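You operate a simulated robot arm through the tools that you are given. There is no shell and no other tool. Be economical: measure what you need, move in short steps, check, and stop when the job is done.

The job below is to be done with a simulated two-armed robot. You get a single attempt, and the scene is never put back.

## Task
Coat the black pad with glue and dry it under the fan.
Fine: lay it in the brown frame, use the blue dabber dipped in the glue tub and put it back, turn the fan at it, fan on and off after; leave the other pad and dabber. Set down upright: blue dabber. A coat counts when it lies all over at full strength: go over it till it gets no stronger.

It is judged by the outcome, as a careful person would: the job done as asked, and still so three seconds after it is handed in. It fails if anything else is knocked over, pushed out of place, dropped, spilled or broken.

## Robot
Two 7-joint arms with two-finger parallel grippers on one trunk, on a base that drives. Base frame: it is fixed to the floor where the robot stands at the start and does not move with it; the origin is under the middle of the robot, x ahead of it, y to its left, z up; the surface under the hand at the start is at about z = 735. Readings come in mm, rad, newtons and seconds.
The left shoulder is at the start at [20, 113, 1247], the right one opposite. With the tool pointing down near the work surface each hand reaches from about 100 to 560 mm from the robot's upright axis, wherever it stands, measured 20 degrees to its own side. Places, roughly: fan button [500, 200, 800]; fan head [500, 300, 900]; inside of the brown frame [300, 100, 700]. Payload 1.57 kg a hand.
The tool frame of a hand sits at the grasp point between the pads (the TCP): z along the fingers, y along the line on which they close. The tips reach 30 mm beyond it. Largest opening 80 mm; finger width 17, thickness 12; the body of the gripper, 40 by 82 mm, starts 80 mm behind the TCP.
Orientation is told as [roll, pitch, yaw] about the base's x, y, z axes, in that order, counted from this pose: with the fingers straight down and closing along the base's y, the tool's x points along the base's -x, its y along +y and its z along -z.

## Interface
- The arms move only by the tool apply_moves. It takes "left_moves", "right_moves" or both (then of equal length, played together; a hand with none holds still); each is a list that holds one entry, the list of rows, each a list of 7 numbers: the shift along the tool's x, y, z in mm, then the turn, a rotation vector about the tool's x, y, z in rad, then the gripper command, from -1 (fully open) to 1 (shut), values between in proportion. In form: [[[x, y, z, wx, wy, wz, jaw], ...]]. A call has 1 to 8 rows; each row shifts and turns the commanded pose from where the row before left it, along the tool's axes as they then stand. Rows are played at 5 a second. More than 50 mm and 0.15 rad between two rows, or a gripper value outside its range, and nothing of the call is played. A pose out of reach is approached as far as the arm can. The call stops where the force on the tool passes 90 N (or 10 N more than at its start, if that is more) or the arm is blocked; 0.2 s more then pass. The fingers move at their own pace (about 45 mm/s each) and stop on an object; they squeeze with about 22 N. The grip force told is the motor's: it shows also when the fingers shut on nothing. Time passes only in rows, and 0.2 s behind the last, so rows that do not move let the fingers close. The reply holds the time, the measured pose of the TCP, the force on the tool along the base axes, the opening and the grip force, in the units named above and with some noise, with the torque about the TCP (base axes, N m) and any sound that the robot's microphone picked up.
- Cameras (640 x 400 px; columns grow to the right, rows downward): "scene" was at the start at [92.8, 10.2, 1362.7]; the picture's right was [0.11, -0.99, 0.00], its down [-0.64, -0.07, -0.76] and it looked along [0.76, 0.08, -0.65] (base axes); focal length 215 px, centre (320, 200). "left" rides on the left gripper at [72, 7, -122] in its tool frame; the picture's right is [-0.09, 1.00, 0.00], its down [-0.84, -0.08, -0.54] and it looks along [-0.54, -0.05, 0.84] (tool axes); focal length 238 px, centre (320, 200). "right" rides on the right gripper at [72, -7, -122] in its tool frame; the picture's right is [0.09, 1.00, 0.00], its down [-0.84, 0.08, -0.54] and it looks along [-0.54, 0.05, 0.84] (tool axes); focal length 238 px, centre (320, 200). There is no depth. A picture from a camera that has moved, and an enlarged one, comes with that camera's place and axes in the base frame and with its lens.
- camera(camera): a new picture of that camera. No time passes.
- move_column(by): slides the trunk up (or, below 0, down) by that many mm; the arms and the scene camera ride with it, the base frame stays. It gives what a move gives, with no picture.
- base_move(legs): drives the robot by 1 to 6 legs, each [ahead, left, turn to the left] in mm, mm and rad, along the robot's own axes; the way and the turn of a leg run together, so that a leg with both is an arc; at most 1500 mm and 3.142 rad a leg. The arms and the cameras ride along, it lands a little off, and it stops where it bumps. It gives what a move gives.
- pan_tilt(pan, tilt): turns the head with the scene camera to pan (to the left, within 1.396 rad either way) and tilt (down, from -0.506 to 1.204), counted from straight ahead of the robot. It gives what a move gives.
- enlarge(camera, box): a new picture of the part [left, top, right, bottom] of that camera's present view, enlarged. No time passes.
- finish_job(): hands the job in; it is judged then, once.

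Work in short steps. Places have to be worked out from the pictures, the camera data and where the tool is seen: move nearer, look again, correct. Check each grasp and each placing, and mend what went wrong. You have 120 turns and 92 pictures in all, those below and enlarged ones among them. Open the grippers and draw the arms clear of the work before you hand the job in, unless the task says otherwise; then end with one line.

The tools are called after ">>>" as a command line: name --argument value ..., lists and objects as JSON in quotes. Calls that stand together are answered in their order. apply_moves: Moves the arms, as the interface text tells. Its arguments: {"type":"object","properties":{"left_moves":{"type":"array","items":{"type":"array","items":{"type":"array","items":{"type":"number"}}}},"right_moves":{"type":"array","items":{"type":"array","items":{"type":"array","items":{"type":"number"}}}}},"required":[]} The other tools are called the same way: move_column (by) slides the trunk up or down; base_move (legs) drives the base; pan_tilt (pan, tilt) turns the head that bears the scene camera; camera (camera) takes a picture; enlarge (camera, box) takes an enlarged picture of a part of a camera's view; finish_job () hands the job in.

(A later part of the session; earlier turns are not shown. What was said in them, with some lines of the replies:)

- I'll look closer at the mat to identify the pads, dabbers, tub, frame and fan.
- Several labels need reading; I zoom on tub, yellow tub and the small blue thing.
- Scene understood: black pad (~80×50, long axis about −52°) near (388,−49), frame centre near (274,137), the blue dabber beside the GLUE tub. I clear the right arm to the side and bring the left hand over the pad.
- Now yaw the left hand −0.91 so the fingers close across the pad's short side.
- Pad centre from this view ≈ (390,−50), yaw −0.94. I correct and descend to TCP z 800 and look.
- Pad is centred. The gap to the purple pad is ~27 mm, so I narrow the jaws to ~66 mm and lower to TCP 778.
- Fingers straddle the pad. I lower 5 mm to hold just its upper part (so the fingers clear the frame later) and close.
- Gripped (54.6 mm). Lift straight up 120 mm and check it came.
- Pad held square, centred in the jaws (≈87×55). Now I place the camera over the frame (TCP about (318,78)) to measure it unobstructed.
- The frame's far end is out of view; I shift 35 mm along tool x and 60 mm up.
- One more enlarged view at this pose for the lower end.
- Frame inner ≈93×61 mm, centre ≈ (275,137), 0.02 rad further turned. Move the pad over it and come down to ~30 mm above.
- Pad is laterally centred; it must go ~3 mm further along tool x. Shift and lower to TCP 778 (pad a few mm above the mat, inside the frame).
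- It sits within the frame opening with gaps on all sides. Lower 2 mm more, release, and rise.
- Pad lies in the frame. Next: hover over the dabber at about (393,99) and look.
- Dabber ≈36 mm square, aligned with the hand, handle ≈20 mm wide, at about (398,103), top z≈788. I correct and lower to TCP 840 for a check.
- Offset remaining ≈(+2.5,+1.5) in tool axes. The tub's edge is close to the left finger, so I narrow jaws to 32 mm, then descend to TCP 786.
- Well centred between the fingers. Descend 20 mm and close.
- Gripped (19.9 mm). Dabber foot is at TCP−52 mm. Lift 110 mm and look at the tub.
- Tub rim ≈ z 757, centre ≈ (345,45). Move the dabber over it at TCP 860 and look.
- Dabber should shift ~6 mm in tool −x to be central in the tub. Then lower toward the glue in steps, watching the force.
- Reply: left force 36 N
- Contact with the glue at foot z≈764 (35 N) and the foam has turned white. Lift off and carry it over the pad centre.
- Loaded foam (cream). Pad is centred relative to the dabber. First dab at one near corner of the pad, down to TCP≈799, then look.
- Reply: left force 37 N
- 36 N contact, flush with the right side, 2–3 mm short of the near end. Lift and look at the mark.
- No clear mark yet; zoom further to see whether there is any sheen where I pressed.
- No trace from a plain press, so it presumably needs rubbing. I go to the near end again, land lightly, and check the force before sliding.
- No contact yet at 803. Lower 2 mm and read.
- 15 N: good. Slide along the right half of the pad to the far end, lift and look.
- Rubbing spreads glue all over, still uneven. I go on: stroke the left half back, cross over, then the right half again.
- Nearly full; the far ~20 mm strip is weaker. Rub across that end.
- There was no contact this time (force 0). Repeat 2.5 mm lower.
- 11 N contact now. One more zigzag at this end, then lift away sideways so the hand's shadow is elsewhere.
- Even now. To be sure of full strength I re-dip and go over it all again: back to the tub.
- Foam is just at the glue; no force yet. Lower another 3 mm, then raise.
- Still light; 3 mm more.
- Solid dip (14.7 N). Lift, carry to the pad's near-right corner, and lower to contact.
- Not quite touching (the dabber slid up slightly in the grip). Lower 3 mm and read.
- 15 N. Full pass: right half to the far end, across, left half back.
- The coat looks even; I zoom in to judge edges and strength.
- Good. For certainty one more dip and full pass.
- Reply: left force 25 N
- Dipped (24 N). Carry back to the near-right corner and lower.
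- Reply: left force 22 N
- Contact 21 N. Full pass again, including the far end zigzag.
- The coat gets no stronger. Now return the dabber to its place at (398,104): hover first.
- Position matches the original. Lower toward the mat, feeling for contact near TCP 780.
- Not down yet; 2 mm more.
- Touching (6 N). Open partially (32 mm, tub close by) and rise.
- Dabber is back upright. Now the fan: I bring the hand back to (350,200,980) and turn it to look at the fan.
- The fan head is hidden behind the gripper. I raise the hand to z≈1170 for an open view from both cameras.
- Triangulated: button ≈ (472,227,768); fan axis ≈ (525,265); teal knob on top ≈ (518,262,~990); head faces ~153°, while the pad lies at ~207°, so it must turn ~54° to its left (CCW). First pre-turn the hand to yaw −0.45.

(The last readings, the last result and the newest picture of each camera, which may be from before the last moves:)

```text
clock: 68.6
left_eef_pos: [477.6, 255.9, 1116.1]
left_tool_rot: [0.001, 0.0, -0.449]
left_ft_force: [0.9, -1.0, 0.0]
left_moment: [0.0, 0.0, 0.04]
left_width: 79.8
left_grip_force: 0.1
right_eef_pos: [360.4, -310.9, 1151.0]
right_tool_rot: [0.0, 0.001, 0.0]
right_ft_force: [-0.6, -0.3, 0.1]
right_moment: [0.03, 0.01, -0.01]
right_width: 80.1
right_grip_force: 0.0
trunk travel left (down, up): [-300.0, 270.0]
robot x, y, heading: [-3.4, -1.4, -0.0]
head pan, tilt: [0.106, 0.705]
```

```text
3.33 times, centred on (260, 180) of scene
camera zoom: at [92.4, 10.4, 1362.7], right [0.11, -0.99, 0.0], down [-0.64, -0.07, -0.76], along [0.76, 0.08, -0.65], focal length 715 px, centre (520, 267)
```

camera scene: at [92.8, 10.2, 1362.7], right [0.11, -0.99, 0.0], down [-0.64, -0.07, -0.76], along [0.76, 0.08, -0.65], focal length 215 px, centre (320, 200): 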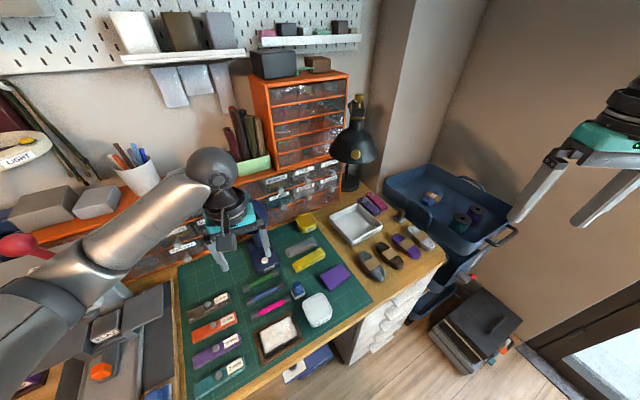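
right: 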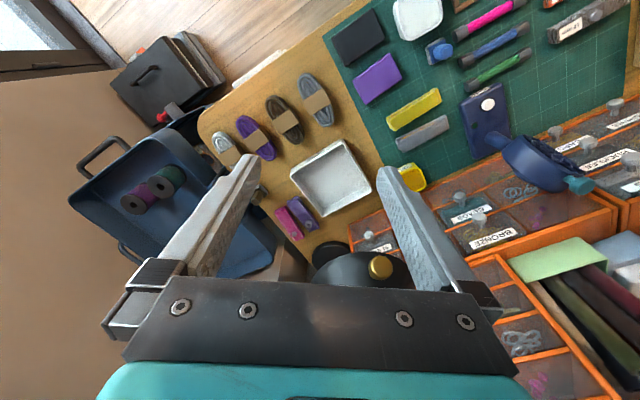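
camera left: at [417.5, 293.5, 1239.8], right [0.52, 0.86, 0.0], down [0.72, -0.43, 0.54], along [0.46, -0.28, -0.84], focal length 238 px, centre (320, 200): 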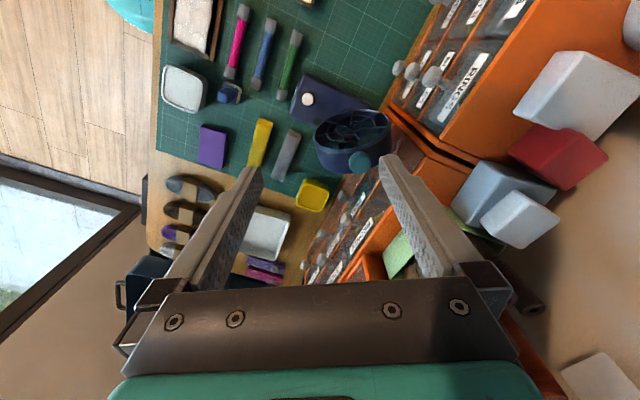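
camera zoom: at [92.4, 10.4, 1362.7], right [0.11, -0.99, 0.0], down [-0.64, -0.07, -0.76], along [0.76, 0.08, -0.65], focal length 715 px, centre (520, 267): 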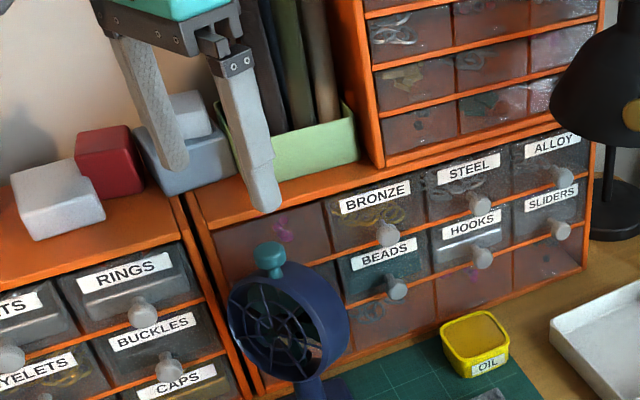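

Better baseline puts the knob at ≈ (533,271), top ≈985. Move above it at TCP 1050 and look.

>>> apply_moves --left_moves '[[[-21.5, 18, 20, 0, 0, 0, -1], [-21.5, 18, 20, 0, 0, 0, -0.5], [0, 0, 20, 0, 0, 0, -0.2], [0, 0, 0, 0, 0, 0, -0.2]]]'

>>> camera --camera "left"

>>> enlarge --camera "scene" --box '[200, 140, 300, 240]'

```text
clock: 69.6
left_eef_pos: [533.7, 267.4, 1056.0]
left_tool_rot: [-0.001, -0.001, -0.451]
left_ft_force: [-0.8, 0.2, 0.5]
left_moment: [-0.04, 0.0, 0.0]
left_width: 48.1
left_grip_force: 0.1
right_eef_pos: [360.3, -311.4, 1151.5]
right_tool_rot: [-0.001, -0.001, 0.001]
right_ft_force: [0.7, -0.1, -0.2]
right_moment: [-0.03, 0.03, 0.01]
right_width: 80.2
right_grip_force: 0.2
trunk travel left (down, up): [-300.0, 270.0]
robot x, y, heading: [2.4, -0.6, -0.0]
head pan, tilt: [0.106, 0.705]
```

```text
35 pictures are left
camera left: at [472.0, 304.7, 1179.5], right [0.52, 0.86, 0.0], down [0.72, -0.43, 0.54], along [0.46, -0.28, -0.84], focal length 238 px, centre (320, 200)
```

left: 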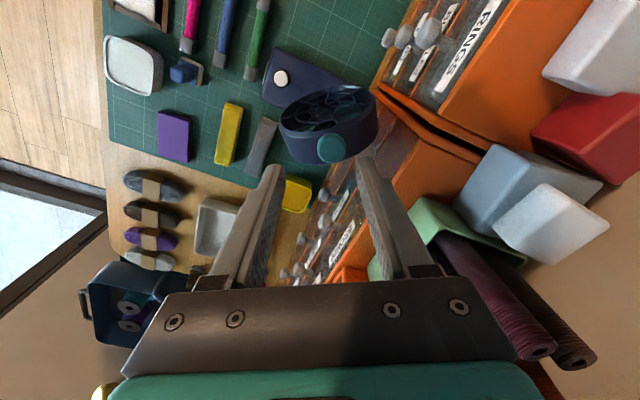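

```text
4.00 times, centred on (250, 190) of scene
camera zoom: at [92.8, 10.1, 1362.7], right [0.11, -0.99, 0.0], down [-0.64, -0.07, -0.76], along [0.76, 0.08, -0.65], focal length 858 px, centre (600, 240)
```

zoom: 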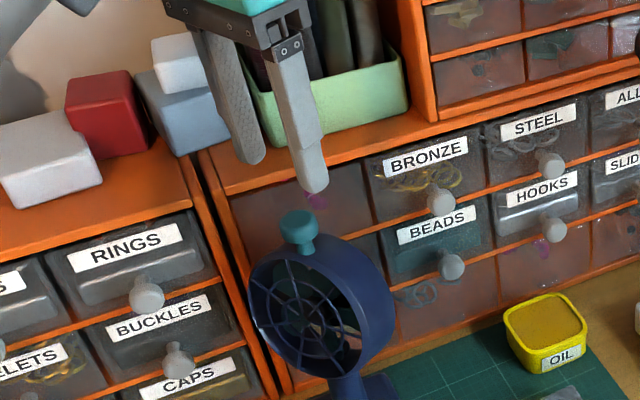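

Knob now at ≈ (540,274,982). Correct and lower so the tips hover just above it.

>>> apply_moves --left_moves '[[[-2.8, 8.7, 0, 0, 0, 0, -0.2], [0, 0, 30, 0, 0, 0, -0.2], [0, 0, 0, 0, 0, 0, -0.2]]]'

>>> enlarge --camera "left" --box '[220, 80, 420, 240]'

>>> enlarge --camera "scene" --box '[230, 160, 300, 230]'

```text
clock: 70.4
left_eef_pos: [540.6, 276.5, 1026.7]
left_tool_rot: [-0.001, 0.0, -0.451]
left_ft_force: [0.3, 0.3, 0.2]
left_moment: [0.01, -0.03, 0.0]
left_width: 48.2
left_grip_force: 0.1
right_eef_pos: [359.6, -310.6, 1150.1]
right_tool_rot: [0.001, 0.0, 0.0]
right_ft_force: [0.2, -0.7, -0.1]
right_moment: [-0.02, -0.01, 0.01]
right_width: 79.9
right_grip_force: 0.0
trunk travel left (down, up): [-300.0, 270.0]
robot x, y, heading: [-3.9, 1.6, -0.004]
head pan, tilt: [0.106, 0.705]
```

```text
2.50 times, centred on (320, 160) of left
camera zoom: at [478.9, 313.0, 1150.2], right [0.52, 0.86, 0.0], down [0.72, -0.43, 0.54], along [0.46, -0.28, -0.84], focal length 596 px, centre (320, 300)
```

zoom: 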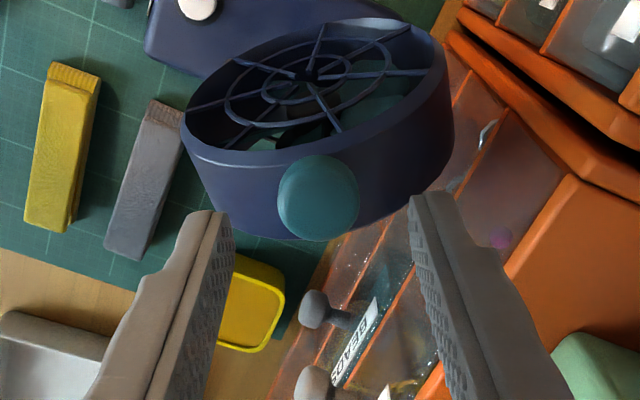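

```text
5.71 times, centred on (265, 195) of scene
camera zoom: at [92.7, 10.1, 1362.7], right [0.11, -0.99, 0.0], down [-0.64, -0.07, -0.76], along [0.76, 0.08, -0.65], focal length 1226 px, centre (634, 229)
```

zoom: 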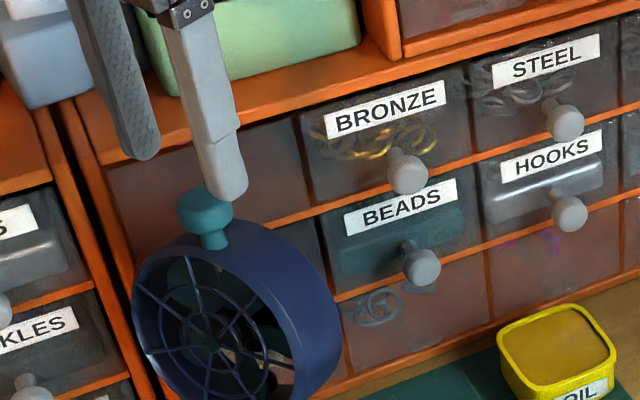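

Knob is centred between the fingers. Lower 27 mm (tips at its rim level, above the ring) and close.

>>> apply_moves --left_moves '[[[0, 0, 14, 0, 0, 0, -0.2], [0, 0, 13, 0, 0, 0, -0.2], [0, 0, 0, 0, 0, 0, 1], [0, 0, 0, 0, 0, 0, 1], [0, 0, 0, 0, 0, 0, 1]]]'

>>> enlarge --camera "left" --box '[220, 80, 420, 240]'

```text
clock: 71.6
left_eef_pos: [539.8, 275.5, 1000.6]
left_tool_rot: [0.0, 0.0, -0.451]
left_ft_force: [1.7, 2.2, -1.4]
left_moment: [-0.04, -0.37, -0.04]
left_width: 25.1
left_grip_force: 27.7
right_eef_pos: [361.6, -310.4, 1151.0]
right_tool_rot: [-0.001, 0.001, 0.0]
right_ft_force: [0.2, 0.1, 0.2]
right_moment: [-0.02, -0.04, -0.06]
right_width: 80.1
right_grip_force: 0.1
trunk travel left (down, up): [-300.0, 270.0]
robot x, y, heading: [1.6, 2.0, 0.002]
head pan, tilt: [0.106, 0.705]
```

```text
2.50 times, centred on (320, 160) of left
camera zoom: at [478.2, 312.4, 1123.2], right [0.52, 0.86, 0.0], down [0.72, -0.43, 0.54], along [0.46, -0.28, -0.84], focal length 596 px, centre (320, 300)
```

zoom: 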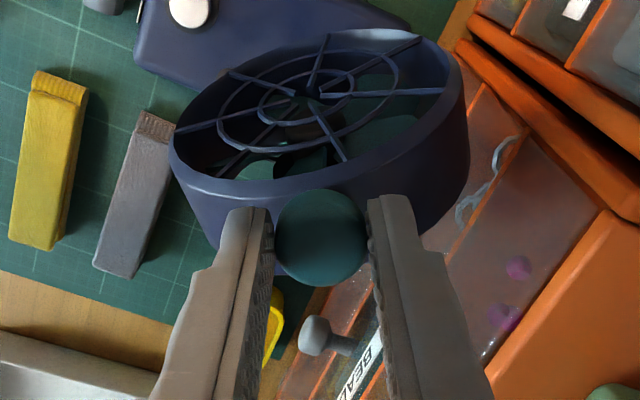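

Knob gripped at 25 mm. Turn the head CCW (wz negative) 0.3 rad and check.

>>> apply_moves --left_moves '[[[0, 0, 0, 0, 0, -0.1, 1], [0, 0, 0, 0, 0, -0.1, 1], [0, 0, 0, 0, 0, -0.1, 1], [0, 0, 0, 0, 0, 0, 1]]]'

>>> enlarge --camera "scene" --box '[210, 180, 310, 280]'

```text
clock: 72.6
left_eef_pos: [539.7, 274.4, 998.7]
left_tool_rot: [-0.002, 0.0, -0.151]
left_ft_force: [-5.1, -3.3, -4.7]
left_moment: [-0.21, -0.01, 0.02]
left_width: 24.8
left_grip_force: 37.2
right_eef_pos: [359.6, -310.9, 1151.2]
right_tool_rot: [0.001, 0.0, 0.001]
right_ft_force: [1.0, -0.7, 0.0]
right_moment: [0.02, 0.0, -0.01]
right_width: 80.2
right_grip_force: 0.2
trunk travel left (down, up): [-300.0, 270.0]
robot x, y, heading: [1.1, -1.6, -0.001]
head pan, tilt: [0.106, 0.705]
```

```text
4.00 times, centred on (260, 230) of scene
camera zoom: at [92.6, 10.0, 1362.6], right [0.11, -0.99, 0.0], down [-0.64, -0.07, -0.76], along [0.76, 0.08, -0.65], focal length 858 px, centre (560, 80)
```

zoom: 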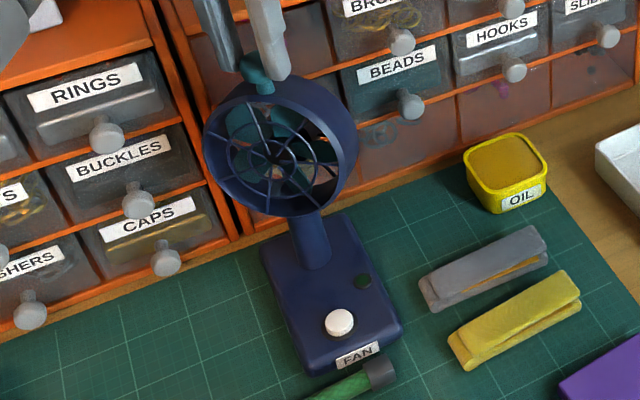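

The head follows the knob. Turn another 0.42 rad and look from the hand and the scene.

>>> apply_moves --left_moves '[[[0, 0, 0, 0, 0, -0.1, 1], [0, 0, 0, 0, 0, -0.1, 1], [0, 0, 0, 0, 0, -0.1, 1], [0, 0, 0, 0, 0, -0.12, 1], [0, 0, 0, 0, 0, 0, 1]]]'

>>> camera --camera "left"

>>> enlarge --camera "scene" --box '[210, 180, 330, 360]'

```text
clock: 73.8
left_eef_pos: [539.9, 273.2, 999.3]
left_tool_rot: [-0.002, 0.002, 0.27]
left_ft_force: [-8.7, -13.1, -9.1]
left_moment: [-0.29, 0.09, 0.03]
left_width: 24.8
left_grip_force: 36.7
right_eef_pos: [360.1, -312.0, 1150.1]
right_tool_rot: [0.003, -0.001, 0.0]
right_ft_force: [-0.3, -0.8, 0.5]
right_moment: [0.0, 0.02, 0.0]
right_width: 79.9
right_grip_force: 0.0
trunk travel left (down, up): [-300.0, 270.0]
robot x, y, heading: [-0.2, -1.5, -0.002]
head pan, tilt: [0.106, 0.705]
```

```text
29 pictures are left
camera left: at [469.1, 260.2, 1123.6], right [-0.18, 0.98, 0.0], down [0.83, 0.15, 0.54], along [0.53, 0.09, -0.84], focal length 238 px, centre (320, 200)
```

left: 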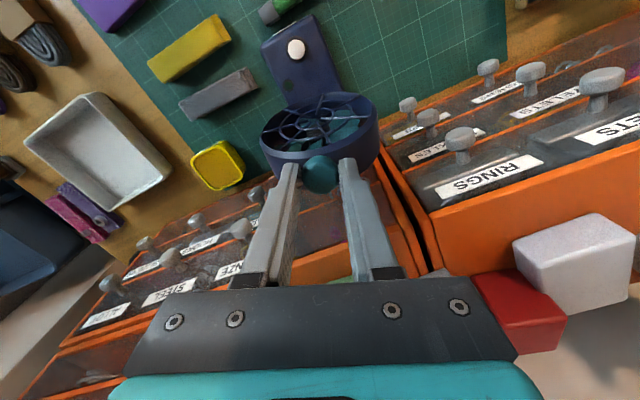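

```text
2.22 times, centred on (270, 270) of scene
camera zoom: at [92.4, 8.9, 1362.6], right [0.11, -0.99, 0.0], down [-0.64, -0.07, -0.76], along [0.76, 0.08, -0.65], focal length 477 px, centre (431, 44)
```

zoom: 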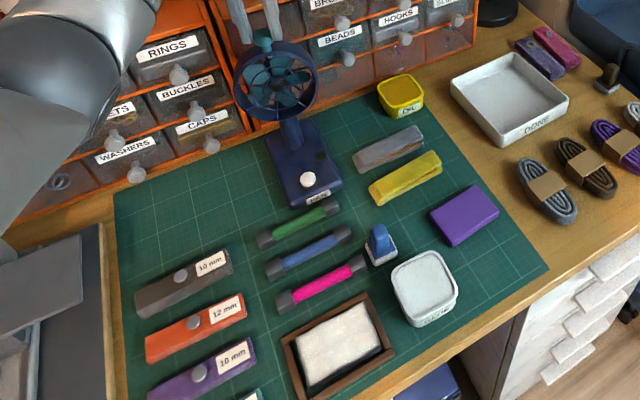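

By the same ellipse measure the head now faces ≈206–208°; the pad lies at ≈207°. Release the knob and rise.

>>> apply_moves --left_moves '[[[0, 0, 0, 0, 0, 0, -0.2], [0, 0, 0, 0, 0, 0, -0.2], [0, 0, -10, 0, 0, 0, -0.2], [0, 0, -35, 0, 0, 0, -0.2], [0, 0, -35, 0, 0, 0, -0.2]]]'

>>> enlarge --camera "scene" --box '[210, 180, 310, 280]'

>>> camera --camera "left"

```text
clock: 75.0
left_eef_pos: [538.6, 276.0, 1082.1]
left_tool_rot: [0.0, 0.0, 0.269]
left_ft_force: [-0.4, -0.7, -0.1]
left_moment: [-0.02, -0.03, 0.0]
left_width: 47.6
left_grip_force: 0.1
right_eef_pos: [360.2, -311.4, 1150.3]
right_tool_rot: [-0.001, 0.002, 0.001]
right_ft_force: [0.1, -0.1, 0.2]
right_moment: [0.02, 0.0, 0.03]
right_width: 79.9
right_grip_force: 0.0
trunk travel left (down, up): [-300.0, 270.0]
robot x, y, heading: [0.3, -3.7, 0.001]
head pan, tilt: [0.106, 0.705]
```

```text
4.00 times, centred on (260, 230) of scene
camera zoom: at [92.4, 10.5, 1362.7], right [0.11, -0.99, 0.0], down [-0.64, -0.07, -0.76], along [0.76, 0.08, -0.65], focal length 858 px, centre (560, 80)
```

zoom: 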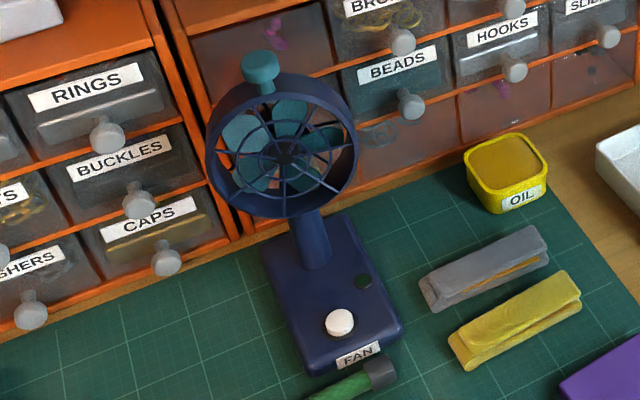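

```text
26 pictures are left
camera left: at [468.8, 262.4, 1204.7], right [-0.18, 0.98, 0.0], down [0.83, 0.15, 0.54], along [0.53, 0.1, -0.84], focal length 238 px, centre (320, 200)
```

left: 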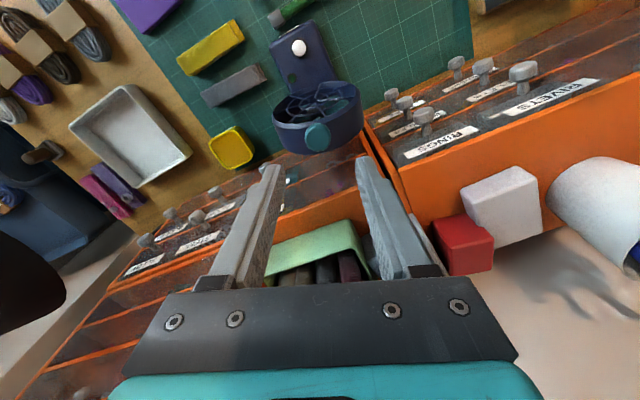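

Fan base didn't move and the head faces the pad. Next: with closed fingers go over the button (472,227), hand turned so its thin side is toward the fan head.

>>> apply_moves --left_moves '[[[0, 0, 0, 0, 0, -0.105, 1], [0, 0, 0, 0, 0, -0.104, 1], [41, -6.5, 0, 0, 0, 0, 1], [40.7, -6.4, 0, 0, 0, 0, 1], [0, 0, 45, 0, 0, 0, 1], [0, 0, 45, 0, 0, 0, 1], [0, 0, 45, 0, 0, 0, 1], [0, 0, 45, 0, 0, 0, 1]]]'

>>> camera --camera "left"

>>> enlarge --camera "scene" --box '[210, 180, 310, 280]'

```text
clock: 76.8
left_eef_pos: [473.3, 226.2, 899.3]
left_tool_rot: [0.0, 0.001, 0.48]
left_ft_force: [0.0, -0.7, 0.1]
left_moment: [-0.01, -0.02, -0.03]
left_width: 0.0
left_grip_force: 21.5
right_eef_pos: [360.9, -310.6, 1148.5]
right_tool_rot: [-0.001, -0.002, -0.001]
right_ft_force: [-0.8, 0.3, 0.3]
right_moment: [0.02, -0.02, 0.01]
right_width: 80.1
right_grip_force: 0.1
trunk travel left (down, up): [-300.0, 270.0]
robot x, y, heading: [2.1, -0.4, -0.0]
head pan, tilt: [0.106, 0.705]
```

```text
25 pictures are left
camera left: at [406.5, 199.7, 1021.9], right [-0.38, 0.93, 0.0], down [0.78, 0.32, 0.54], along [0.5, 0.2, -0.84], focal length 238 px, centre (320, 200)
```

left: 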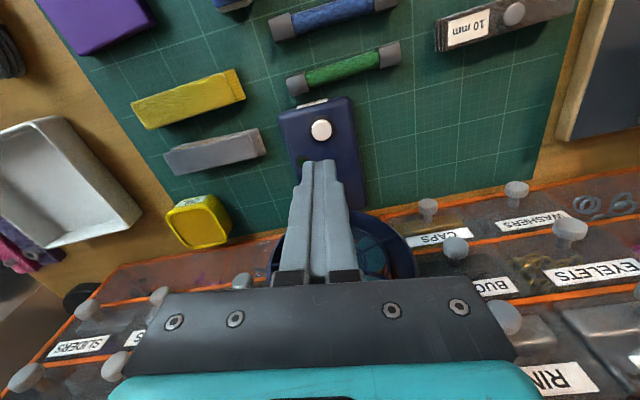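

```text
4.00 times, centred on (260, 230) of scene
camera zoom: at [92.9, 10.2, 1362.6], right [0.11, -0.99, 0.0], down [-0.64, -0.07, -0.76], along [0.76, 0.08, -0.65], focal length 858 px, centre (560, 80)
```

zoom: 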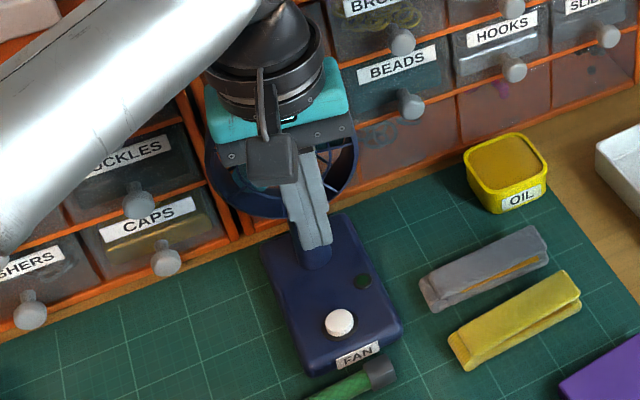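

Aligned within 3 mm of the button. Descend to just above it.

>>> apply_moves --left_moves '[[[0, 0, 35, 0, 0, 0, 1], [0, 0, 35, 0, 0, 0, 1], [0, 0, 21, 0, 0, 0, 1], [0, 0, 0, 0, 0, 0, 1]]]'

>>> enlarge --camera "left" --box '[240, 80, 400, 220]'

```text
clock: 77.8
left_eef_pos: [472.8, 227.8, 807.8]
left_tool_rot: [0.0, -0.001, 0.48]
left_ft_force: [-0.5, -0.1, -0.8]
left_moment: [0.02, -0.01, 0.0]
left_width: 0.2
left_grip_force: 21.5
right_eef_pos: [360.4, -309.7, 1150.2]
right_tool_rot: [0.0, -0.001, 0.0]
right_ft_force: [-0.2, 0.9, -0.7]
right_moment: [0.04, 0.01, 0.02]
right_width: 80.0
right_grip_force: 0.1
trunk travel left (down, up): [-300.0, 270.0]
robot x, y, heading: [-0.4, -0.8, -0.002]
head pan, tilt: [0.106, 0.705]
```

```text
2.86 times, centred on (320, 150) of left
camera zoom: at [407.1, 199.9, 932.1], right [-0.38, 0.93, 0.0], down [0.78, 0.32, 0.54], along [0.5, 0.2, -0.84], focal length 681 px, centre (320, 343)
```

zoom: 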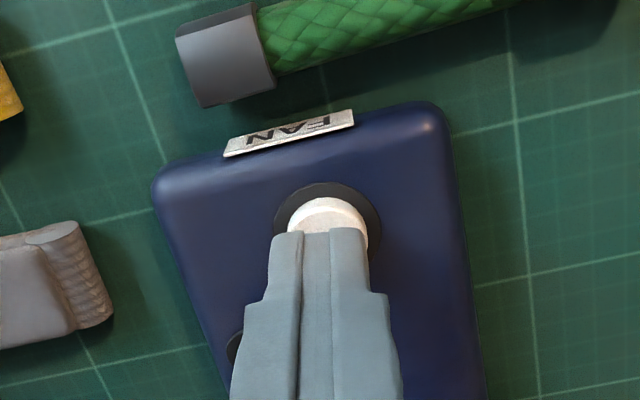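

Over the button; nudge (+3,+1.5) and press down gently in steps, listening.

>>> apply_moves --left_moves '[[[3, 1.5, 0, 0, 0, 0, 1], [0, 0, 4, 0, 0, 0, 1], [0, 0, 4, 0, 0, 0, 1], [0, 0, 2, 0, 0, 0, 1]]]'

```text
clock: 78.8
left_eef_pos: [470.2, 226.4, 800.2]
left_tool_rot: [0.002, 0.0, 0.478]
left_ft_force: [-0.5, 0.5, -0.2]
left_moment: [0.01, -0.01, 0.0]
left_width: 0.1
left_grip_force: 21.4
right_eef_pos: [361.0, -310.4, 1150.7]
right_tool_rot: [0.0, -0.001, 0.001]
right_ft_force: [0.0, -0.3, -0.2]
right_moment: [0.0, 0.03, -0.01]
right_width: 79.9
right_grip_force: 0.0
trunk travel left (down, up): [-300.0, 270.0]
robot x, y, heading: [1.7, -1.2, 0.005]
head pan, tilt: [0.106, 0.705]
```

>>> apply_moves --left_moves '[[[0, 0, 2, 0, 0, 0, 1], [0, 0, 2, 0, 0, 0, 1], [0, 0, 0, 0, 0, 0, 1]]]'

```text
clock: 79.6
left_eef_pos: [470.0, 225.2, 795.2]
left_tool_rot: [0.001, -0.002, 0.48]
left_ft_force: [1.0, 0.5, -0.1]
left_moment: [0.01, -0.02, 0.04]
left_width: 0.0
left_grip_force: 21.7
right_eef_pos: [360.5, -311.0, 1149.6]
right_tool_rot: [-0.001, 0.0, 0.0]
right_ft_force: [0.4, -0.8, 0.1]
right_moment: [0.01, 0.02, 0.02]
right_width: 79.8
right_grip_force: 0.1
trunk travel left (down, up): [-300.0, 270.0]
robot x, y, heading: [1.9, -0.2, -0.001]
head pan, tilt: [0.106, 0.705]
```

No contact yet; continue 2 mm at a time.

>>> apply_moves --left_moves '[[[0, 0, 2, 0, 0, 0, 1], [0, 0, 2, 0, 0, 0, 1], [0, 0, 0, 0, 0, 0, 1]]]'

```text
clock: 80.4
left_eef_pos: [469.8, 224.4, 792.2]
left_tool_rot: [0.0, 0.0, 0.48]
left_ft_force: [-0.7, 0.9, 3.5]
left_moment: [0.02, -0.05, -0.02]
left_width: 0.0
left_grip_force: 21.2
right_eef_pos: [359.0, -310.9, 1150.3]
right_tool_rot: [0.001, 0.0, 0.0]
right_ft_force: [-0.2, 0.0, 0.2]
right_moment: [-0.03, 0.01, -0.01]
right_width: 79.9
right_grip_force: 0.0
trunk travel left (down, up): [-300.0, 270.0]
robot x, y, heading: [3.7, 1.0, 0.001]
head pan, tilt: [0.106, 0.705]
heard: click
```

Click heard. Raise the fingers and check that the fan runs (green lamp).

>>> apply_moves --left_moves '[[[0, 0, -12, 0, 0, 0, 1], [0, 0, 0, 0, 0, 0, 1]]]'

>>> enlarge --camera "scene" --box '[210, 180, 350, 360]'

>>> enlarge --camera "left" --box '[240, 80, 400, 240]'

```text
clock: 81.0
left_eef_pos: [468.9, 225.6, 803.9]
left_tool_rot: [-0.002, 0.0, 0.48]
left_ft_force: [0.8, 0.2, 0.7]
left_moment: [0.0, 0.02, 0.0]
left_width: 0.0
left_grip_force: 22.0
right_eef_pos: [359.5, -311.3, 1150.5]
right_tool_rot: [0.001, -0.001, -0.001]
right_ft_force: [-0.6, -0.3, -0.4]
right_moment: [0.03, 0.01, 0.02]
right_width: 80.1
right_grip_force: 0.1
trunk travel left (down, up): [-300.0, 270.0]
robot x, y, heading: [-0.6, 0.4, -0.003]
head pan, tilt: [0.106, 0.705]
```

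```text
2.22 times, centred on (280, 270) of scene
camera zoom: at [92.8, 10.2, 1362.6], right [0.11, -0.99, 0.0], down [-0.64, -0.07, -0.76], along [0.76, 0.08, -0.65], focal length 477 px, centre (409, 44)
```

zoom: 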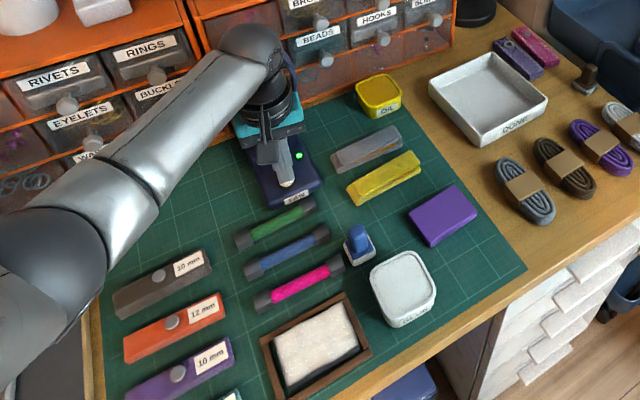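

```text
2.50 times, centred on (320, 160) of left
camera zoom: at [403.2, 198.2, 926.4], right [-0.38, 0.93, 0.0], down [0.78, 0.32, 0.54], along [0.5, 0.2, -0.84], focal length 596 px, centre (320, 300)
```

zoom: 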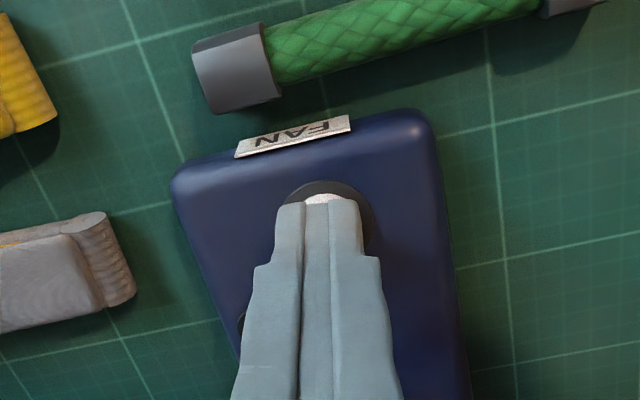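

Fan is on (lamp lit), pad coat still wet. Raise the hand straight up out of the airstream.

>>> apply_moves --left_moves '[[[0, 0, -45, 0, 0, 0, 1], [0, 0, -48, 0, 0, 0, 1], [0, 0, -48, 0, 0, 0, 1], [0, 0, -48, 0, 0, 0, 1], [0, 0, -48, 0, 0, 0, 1], [0, 0, -48, 0, 0, 0, 1], [0, 0, -10, 0, 0, 0, 1]]]'

>>> enlarge --camera "scene" --box '[210, 180, 350, 360]'

```text
clock: 82.6
left_eef_pos: [470.8, 224.0, 1098.2]
left_tool_rot: [0.0, 0.001, 0.48]
left_ft_force: [0.1, 0.8, -0.3]
left_moment: [0.0, 0.0, 0.0]
left_width: 0.1
left_grip_force: 20.9
right_eef_pos: [361.9, -309.7, 1150.9]
right_tool_rot: [0.001, 0.001, 0.0]
right_ft_force: [0.1, 0.0, 1.6]
right_moment: [0.01, -0.03, -0.02]
right_width: 80.2
right_grip_force: 0.0
trunk travel left (down, up): [-300.0, 270.0]
robot x, y, heading: [-3.3, -2.1, 0.001]
head pan, tilt: [0.106, 0.705]
```

```text
2.22 times, centred on (280, 270) of scene
camera zoom: at [92.8, 10.3, 1362.6], right [0.11, -0.99, 0.0], down [-0.64, -0.07, -0.76], along [0.76, 0.08, -0.65], focal length 477 px, centre (409, 44)
```

zoom: 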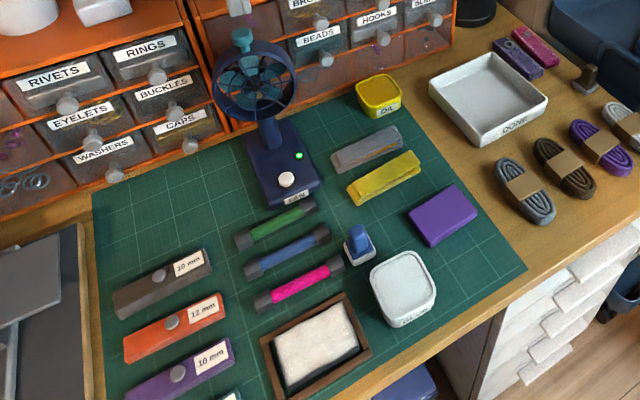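

All clear. Reference close-up of the wet coat, then wait with the fan running.

>>> enlarge --camera "scene" --box '[260, 305, 320, 365]'

>>> apply_moves --left_moves '[[[0, 0, 0, 0, 0, 0, 1], [0, 0, 0, 0, 0, 0, 1], [0, 0, 0, 0, 0, 0, 1], [0, 0, 0, 0, 0, 0, 1], [0, 0, 0, 0, 0, 0, 1], [0, 0, 0, 0, 0, 0, 1], [0, 0, 0, 0, 0, 0, 1], [0, 0, 0, 0, 0, 0, 1]]]'

>>> apply_moves --left_moves '[[[0, 0, 0, 0, 0, 0, 1], [0, 0, 0, 0, 0, 0, 1], [0, 0, 0, 0, 0, 0, 1], [0, 0, 0, 0, 0, 0, 1], [0, 0, 0, 0, 0, 0, 1], [0, 0, 0, 0, 0, 0, 1], [0, 0, 0, 0, 0, 0, 1], [0, 0, 0, 0, 0, 0, 1]]]'

>>> apply_moves --left_moves '[[[0, 0, 0, 0, 0, 0, 1], [0, 0, 0, 0, 0, 0, 1], [0, 0, 0, 0, 0, 0, 1], [0, 0, 0, 0, 0, 0, 1], [0, 0, 0, 0, 0, 0, 1], [0, 0, 0, 0, 0, 0, 1], [0, 0, 0, 0, 0, 0, 1], [0, 0, 0, 0, 0, 0, 1]]]'

>>> enlarge --camera "scene" --box '[260, 305, 320, 365]'

```text
6.67 times, centred on (290, 335) of scene
camera zoom: at [92.8, 10.3, 1362.6], right [0.11, -0.99, 0.0], down [-0.64, -0.07, -0.76], along [0.76, 0.08, -0.65], focal length 1431 px, centre (520, -700)
```

zoom: 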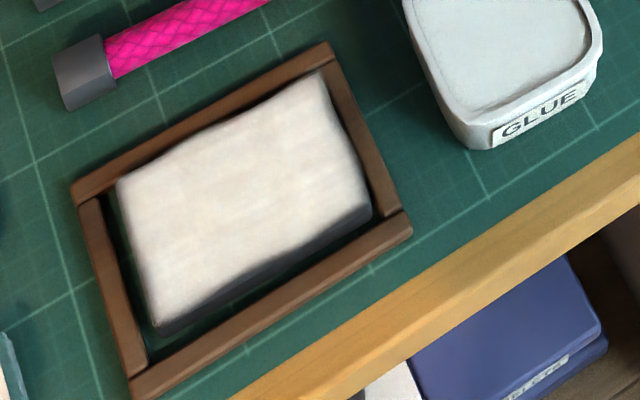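

```text
clock: 84.4
left_eef_pos: [470.0, 223.2, 1097.7]
left_tool_rot: [0.0, 0.0, 0.481]
left_ft_force: [0.0, 0.3, 0.3]
left_moment: [0.0, 0.0, 0.0]
left_width: 0.0
left_grip_force: 21.3
right_eef_pos: [360.4, -311.2, 1152.6]
right_tool_rot: [-0.001, 0.0, -0.001]
right_ft_force: [0.9, 0.1, 0.3]
right_moment: [-0.02, 0.0, -0.03]
right_width: 80.1
right_grip_force: 0.0
trunk travel left (down, up): [-300.0, 270.0]
robot x, y, heading: [-0.3, -0.9, 0.006]
head pan, tilt: [0.106, 0.705]
```

```text
clock: 86.2
left_eef_pos: [471.3, 224.2, 1097.8]
left_tool_rot: [-0.001, 0.001, 0.48]
left_ft_force: [-1.0, -0.6, 0.3]
left_moment: [0.01, -0.02, 0.0]
left_width: 0.0
left_grip_force: 20.8
right_eef_pos: [360.9, -310.5, 1150.1]
right_tool_rot: [0.0, -0.001, 0.001]
right_ft_force: [0.5, -0.5, 0.2]
right_moment: [0.02, -0.01, -0.02]
right_width: 80.1
right_grip_force: 0.0
trunk travel left (down, up): [-300.0, 270.0]
robot x, y, heading: [-2.9, -1.1, 0.0]
head pan, tilt: [0.106, 0.705]
```

```text
clock: 88.0
left_eef_pos: [472.4, 223.6, 1097.7]
left_tool_rot: [-0.002, 0.001, 0.479]
left_ft_force: [0.2, 0.3, 0.2]
left_moment: [-0.01, -0.02, -0.01]
left_width: 0.1
left_grip_force: 22.1
right_eef_pos: [361.0, -310.8, 1150.6]
right_tool_rot: [0.001, -0.001, -0.001]
right_ft_force: [0.0, 0.6, 0.0]
right_moment: [0.01, -0.02, 0.01]
right_width: 80.0
right_grip_force: 0.0
trunk travel left (down, up): [-300.0, 270.0]
robot x, y, heading: [2.8, 1.3, 0.0]
head pan, tilt: [0.106, 0.705]
```

```text
6.67 times, centred on (290, 335) of scene
camera zoom: at [92.8, 10.2, 1362.7], right [0.11, -0.99, 0.0], down [-0.64, -0.07, -0.76], along [0.76, 0.08, -0.65], focal length 1431 px, centre (520, -700)
```

zoom: 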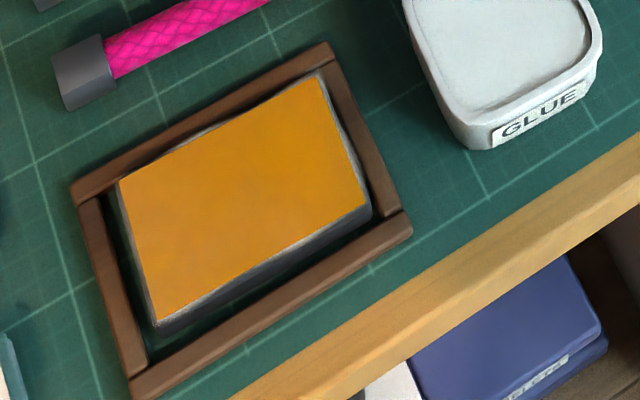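

The coat has turned even amber: drying. Wait a little more and compare.

>>> apply_moves --left_moves '[[[0, 0, 0, 0, 0, 0, 1], [0, 0, 0, 0, 0, 0, 1], [0, 0, 0, 0, 0, 0, 1], [0, 0, 0, 0, 0, 0, 1], [0, 0, 0, 0, 0, 0, 1], [0, 0, 0, 0, 0, 0, 1], [0, 0, 0, 0, 0, 0, 1], [0, 0, 0, 0, 0, 0, 1]]]'

>>> enlarge --camera "scene" --box '[260, 305, 320, 365]'

```text
clock: 89.8
left_eef_pos: [472.5, 223.4, 1097.8]
left_tool_rot: [0.001, 0.0, 0.48]
left_ft_force: [0.0, 1.3, 0.5]
left_moment: [-0.02, 0.0, 0.04]
left_width: 0.1
left_grip_force: 21.0
right_eef_pos: [360.9, -309.9, 1150.1]
right_tool_rot: [-0.001, -0.001, 0.0]
right_ft_force: [-0.3, 0.4, 0.2]
right_moment: [0.01, -0.02, -0.02]
right_width: 79.9
right_grip_force: 0.1
trunk travel left (down, up): [-300.0, 270.0]
robot x, y, heading: [1.4, -0.4, 0.003]
head pan, tilt: [0.106, 0.705]
```

```text
6.67 times, centred on (290, 335) of scene
camera zoom: at [92.8, 10.2, 1362.7], right [0.11, -0.99, 0.0], down [-0.64, -0.07, -0.76], along [0.76, 0.08, -0.65], focal length 1431 px, centre (520, -700)
```

zoom: 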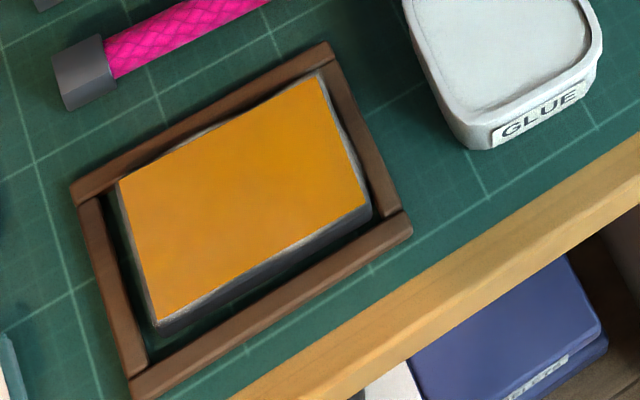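

No further change: dry. Go back down to the button.

>>> apply_moves --left_moves '[[[0, 0, 48, 0, 0, 0, 1], [0, 0, 48, 0, 0, 0, 1], [0, 0, 48, 0, 0, 0, 1], [0, 0, 48, 0, 0, 0, 1], [0, 0, 48, 0, 0, 0, 1], [0, 0, 45, 0, 0, 0, 1], [0, 0, 9, 0, 0, 0, 1]]]'

>>> enlarge --camera "left" --box '[240, 80, 400, 240]'

```text
clock: 91.4
left_eef_pos: [469.3, 226.3, 804.0]
left_tool_rot: [0.0, 0.0, 0.478]
left_ft_force: [-0.6, 0.2, 0.3]
left_moment: [0.01, 0.0, 0.01]
left_width: 0.2
left_grip_force: 21.1
right_eef_pos: [361.0, -310.6, 1150.1]
right_tool_rot: [-0.002, 0.0, -0.001]
right_ft_force: [0.7, -0.7, -0.7]
right_moment: [-0.02, 0.0, -0.03]
right_width: 80.0
right_grip_force: 0.1
trunk travel left (down, up): [-300.0, 270.0]
robot x, y, heading: [2.1, -4.3, -0.0]
head pan, tilt: [0.106, 0.705]
```

```text
2.50 times, centred on (320, 160) of left
camera zoom: at [403.5, 198.8, 926.0], right [-0.38, 0.93, 0.0], down [0.78, 0.32, 0.54], along [0.5, 0.2, -0.84], focal length 596 px, centre (320, 300)
```

zoom: 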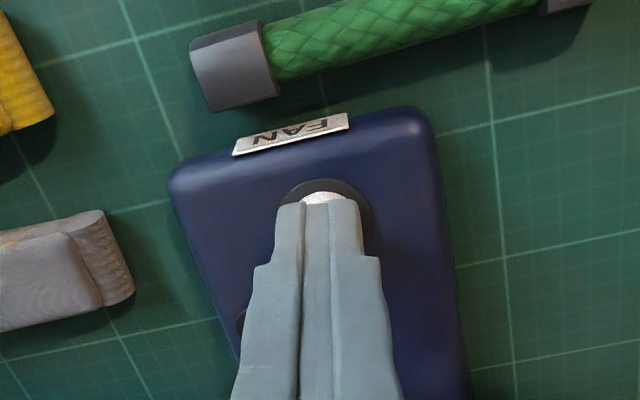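

Same spot as before. Press down 12 mm to click once.

>>> apply_moves --left_moves '[[[0, 0, 6, 0, 0, 0, 1], [0, 0, 4, 0, 0, 0, 1], [0, 0, 2, 0, 0, 0, 1], [0, 0, 0, 0, 0, 0, 1]]]'

```text
clock: 92.4
left_eef_pos: [469.8, 225.5, 792.6]
left_tool_rot: [-0.002, 0.002, 0.48]
left_ft_force: [0.9, -0.2, 2.7]
left_moment: [0.03, 0.01, -0.01]
left_width: 0.0
left_grip_force: 21.3
right_eef_pos: [359.8, -310.9, 1150.1]
right_tool_rot: [0.0, 0.0, -0.001]
right_ft_force: [-0.2, 0.8, 0.2]
right_moment: [0.01, -0.05, -0.01]
right_width: 79.9
right_grip_force: 0.0
trunk travel left (down, up): [-300.0, 270.0]
robot x, y, heading: [-1.3, -0.8, 0.001]
head pan, tilt: [0.106, 0.705]
heard: click
```

Click heard. Rise straight up and check the lamp.

>>> apply_moves --left_moves '[[[0, 0, -20, 0, 0, 0, 1], [0, 0, -45, 0, 0, 0, 1], [0, 0, -48, 0, 0, 0, 1], [0, 0, -48, 0, 0, 0, 1], [0, 0, -48, 0, 0, 0, 1], [0, 0, -48, 0, 0, 0, 1], [0, 0, -48, 0, 0, 0, -1], [30, 0, -20, 0, 0, 0, -1]]]'

>>> enlarge --camera "scene" --box '[210, 180, 350, 360]'

>>> camera --camera "scene"

```text
clock: 94.2
left_eef_pos: [441.1, 211.7, 1116.1]
left_tool_rot: [0.002, 0.001, 0.481]
left_ft_force: [0.0, -0.3, -0.2]
left_moment: [-0.04, -0.02, 0.04]
left_width: 49.8
left_grip_force: 0.0
right_eef_pos: [359.9, -310.8, 1149.8]
right_tool_rot: [0.002, 0.0, 0.001]
right_ft_force: [0.6, 0.1, 0.1]
right_moment: [0.0, -0.02, 0.03]
right_width: 80.1
right_grip_force: 0.1
trunk travel left (down, up): [-300.0, 270.0]
robot x, y, heading: [-1.8, 0.4, 0.002]
head pan, tilt: [0.106, 0.705]
```

```text
2.22 times, centred on (280, 270) of scene
camera zoom: at [92.2, 10.1, 1362.7], right [0.11, -0.99, 0.0], down [-0.64, -0.07, -0.76], along [0.76, 0.08, -0.65], focal length 477 px, centre (409, 44)
```

zoom: 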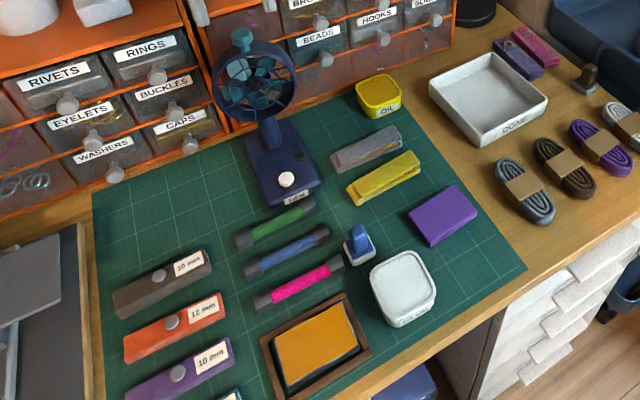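

```text
14 pictures are left
camera scene: at [92.2, 10.1, 1362.7], right [0.11, -0.99, 0.0], down [-0.64, -0.07, -0.76], along [0.76, 0.08, -0.65], focal length 215 px, centre (320, 200)
```

scene: 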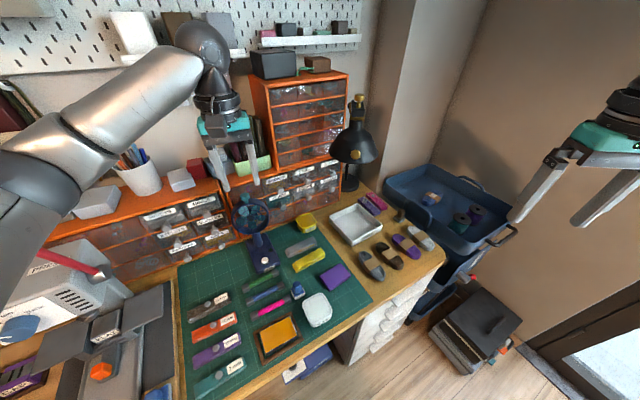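

The lamp is out, the coat is dry and even, the dabber stands back in its place, everything else is undisturbed, and the arms are clear. I hand the job in.

>>> finish_job

```text
The job is handed in.
```

I coated the black pad with glue in the brown frame and dried it under the fan. The coat is even and amber all over, the fan is off and its lamp is out, the blue dabber stands upright back in its place, and the other pad and dabber are untouched.
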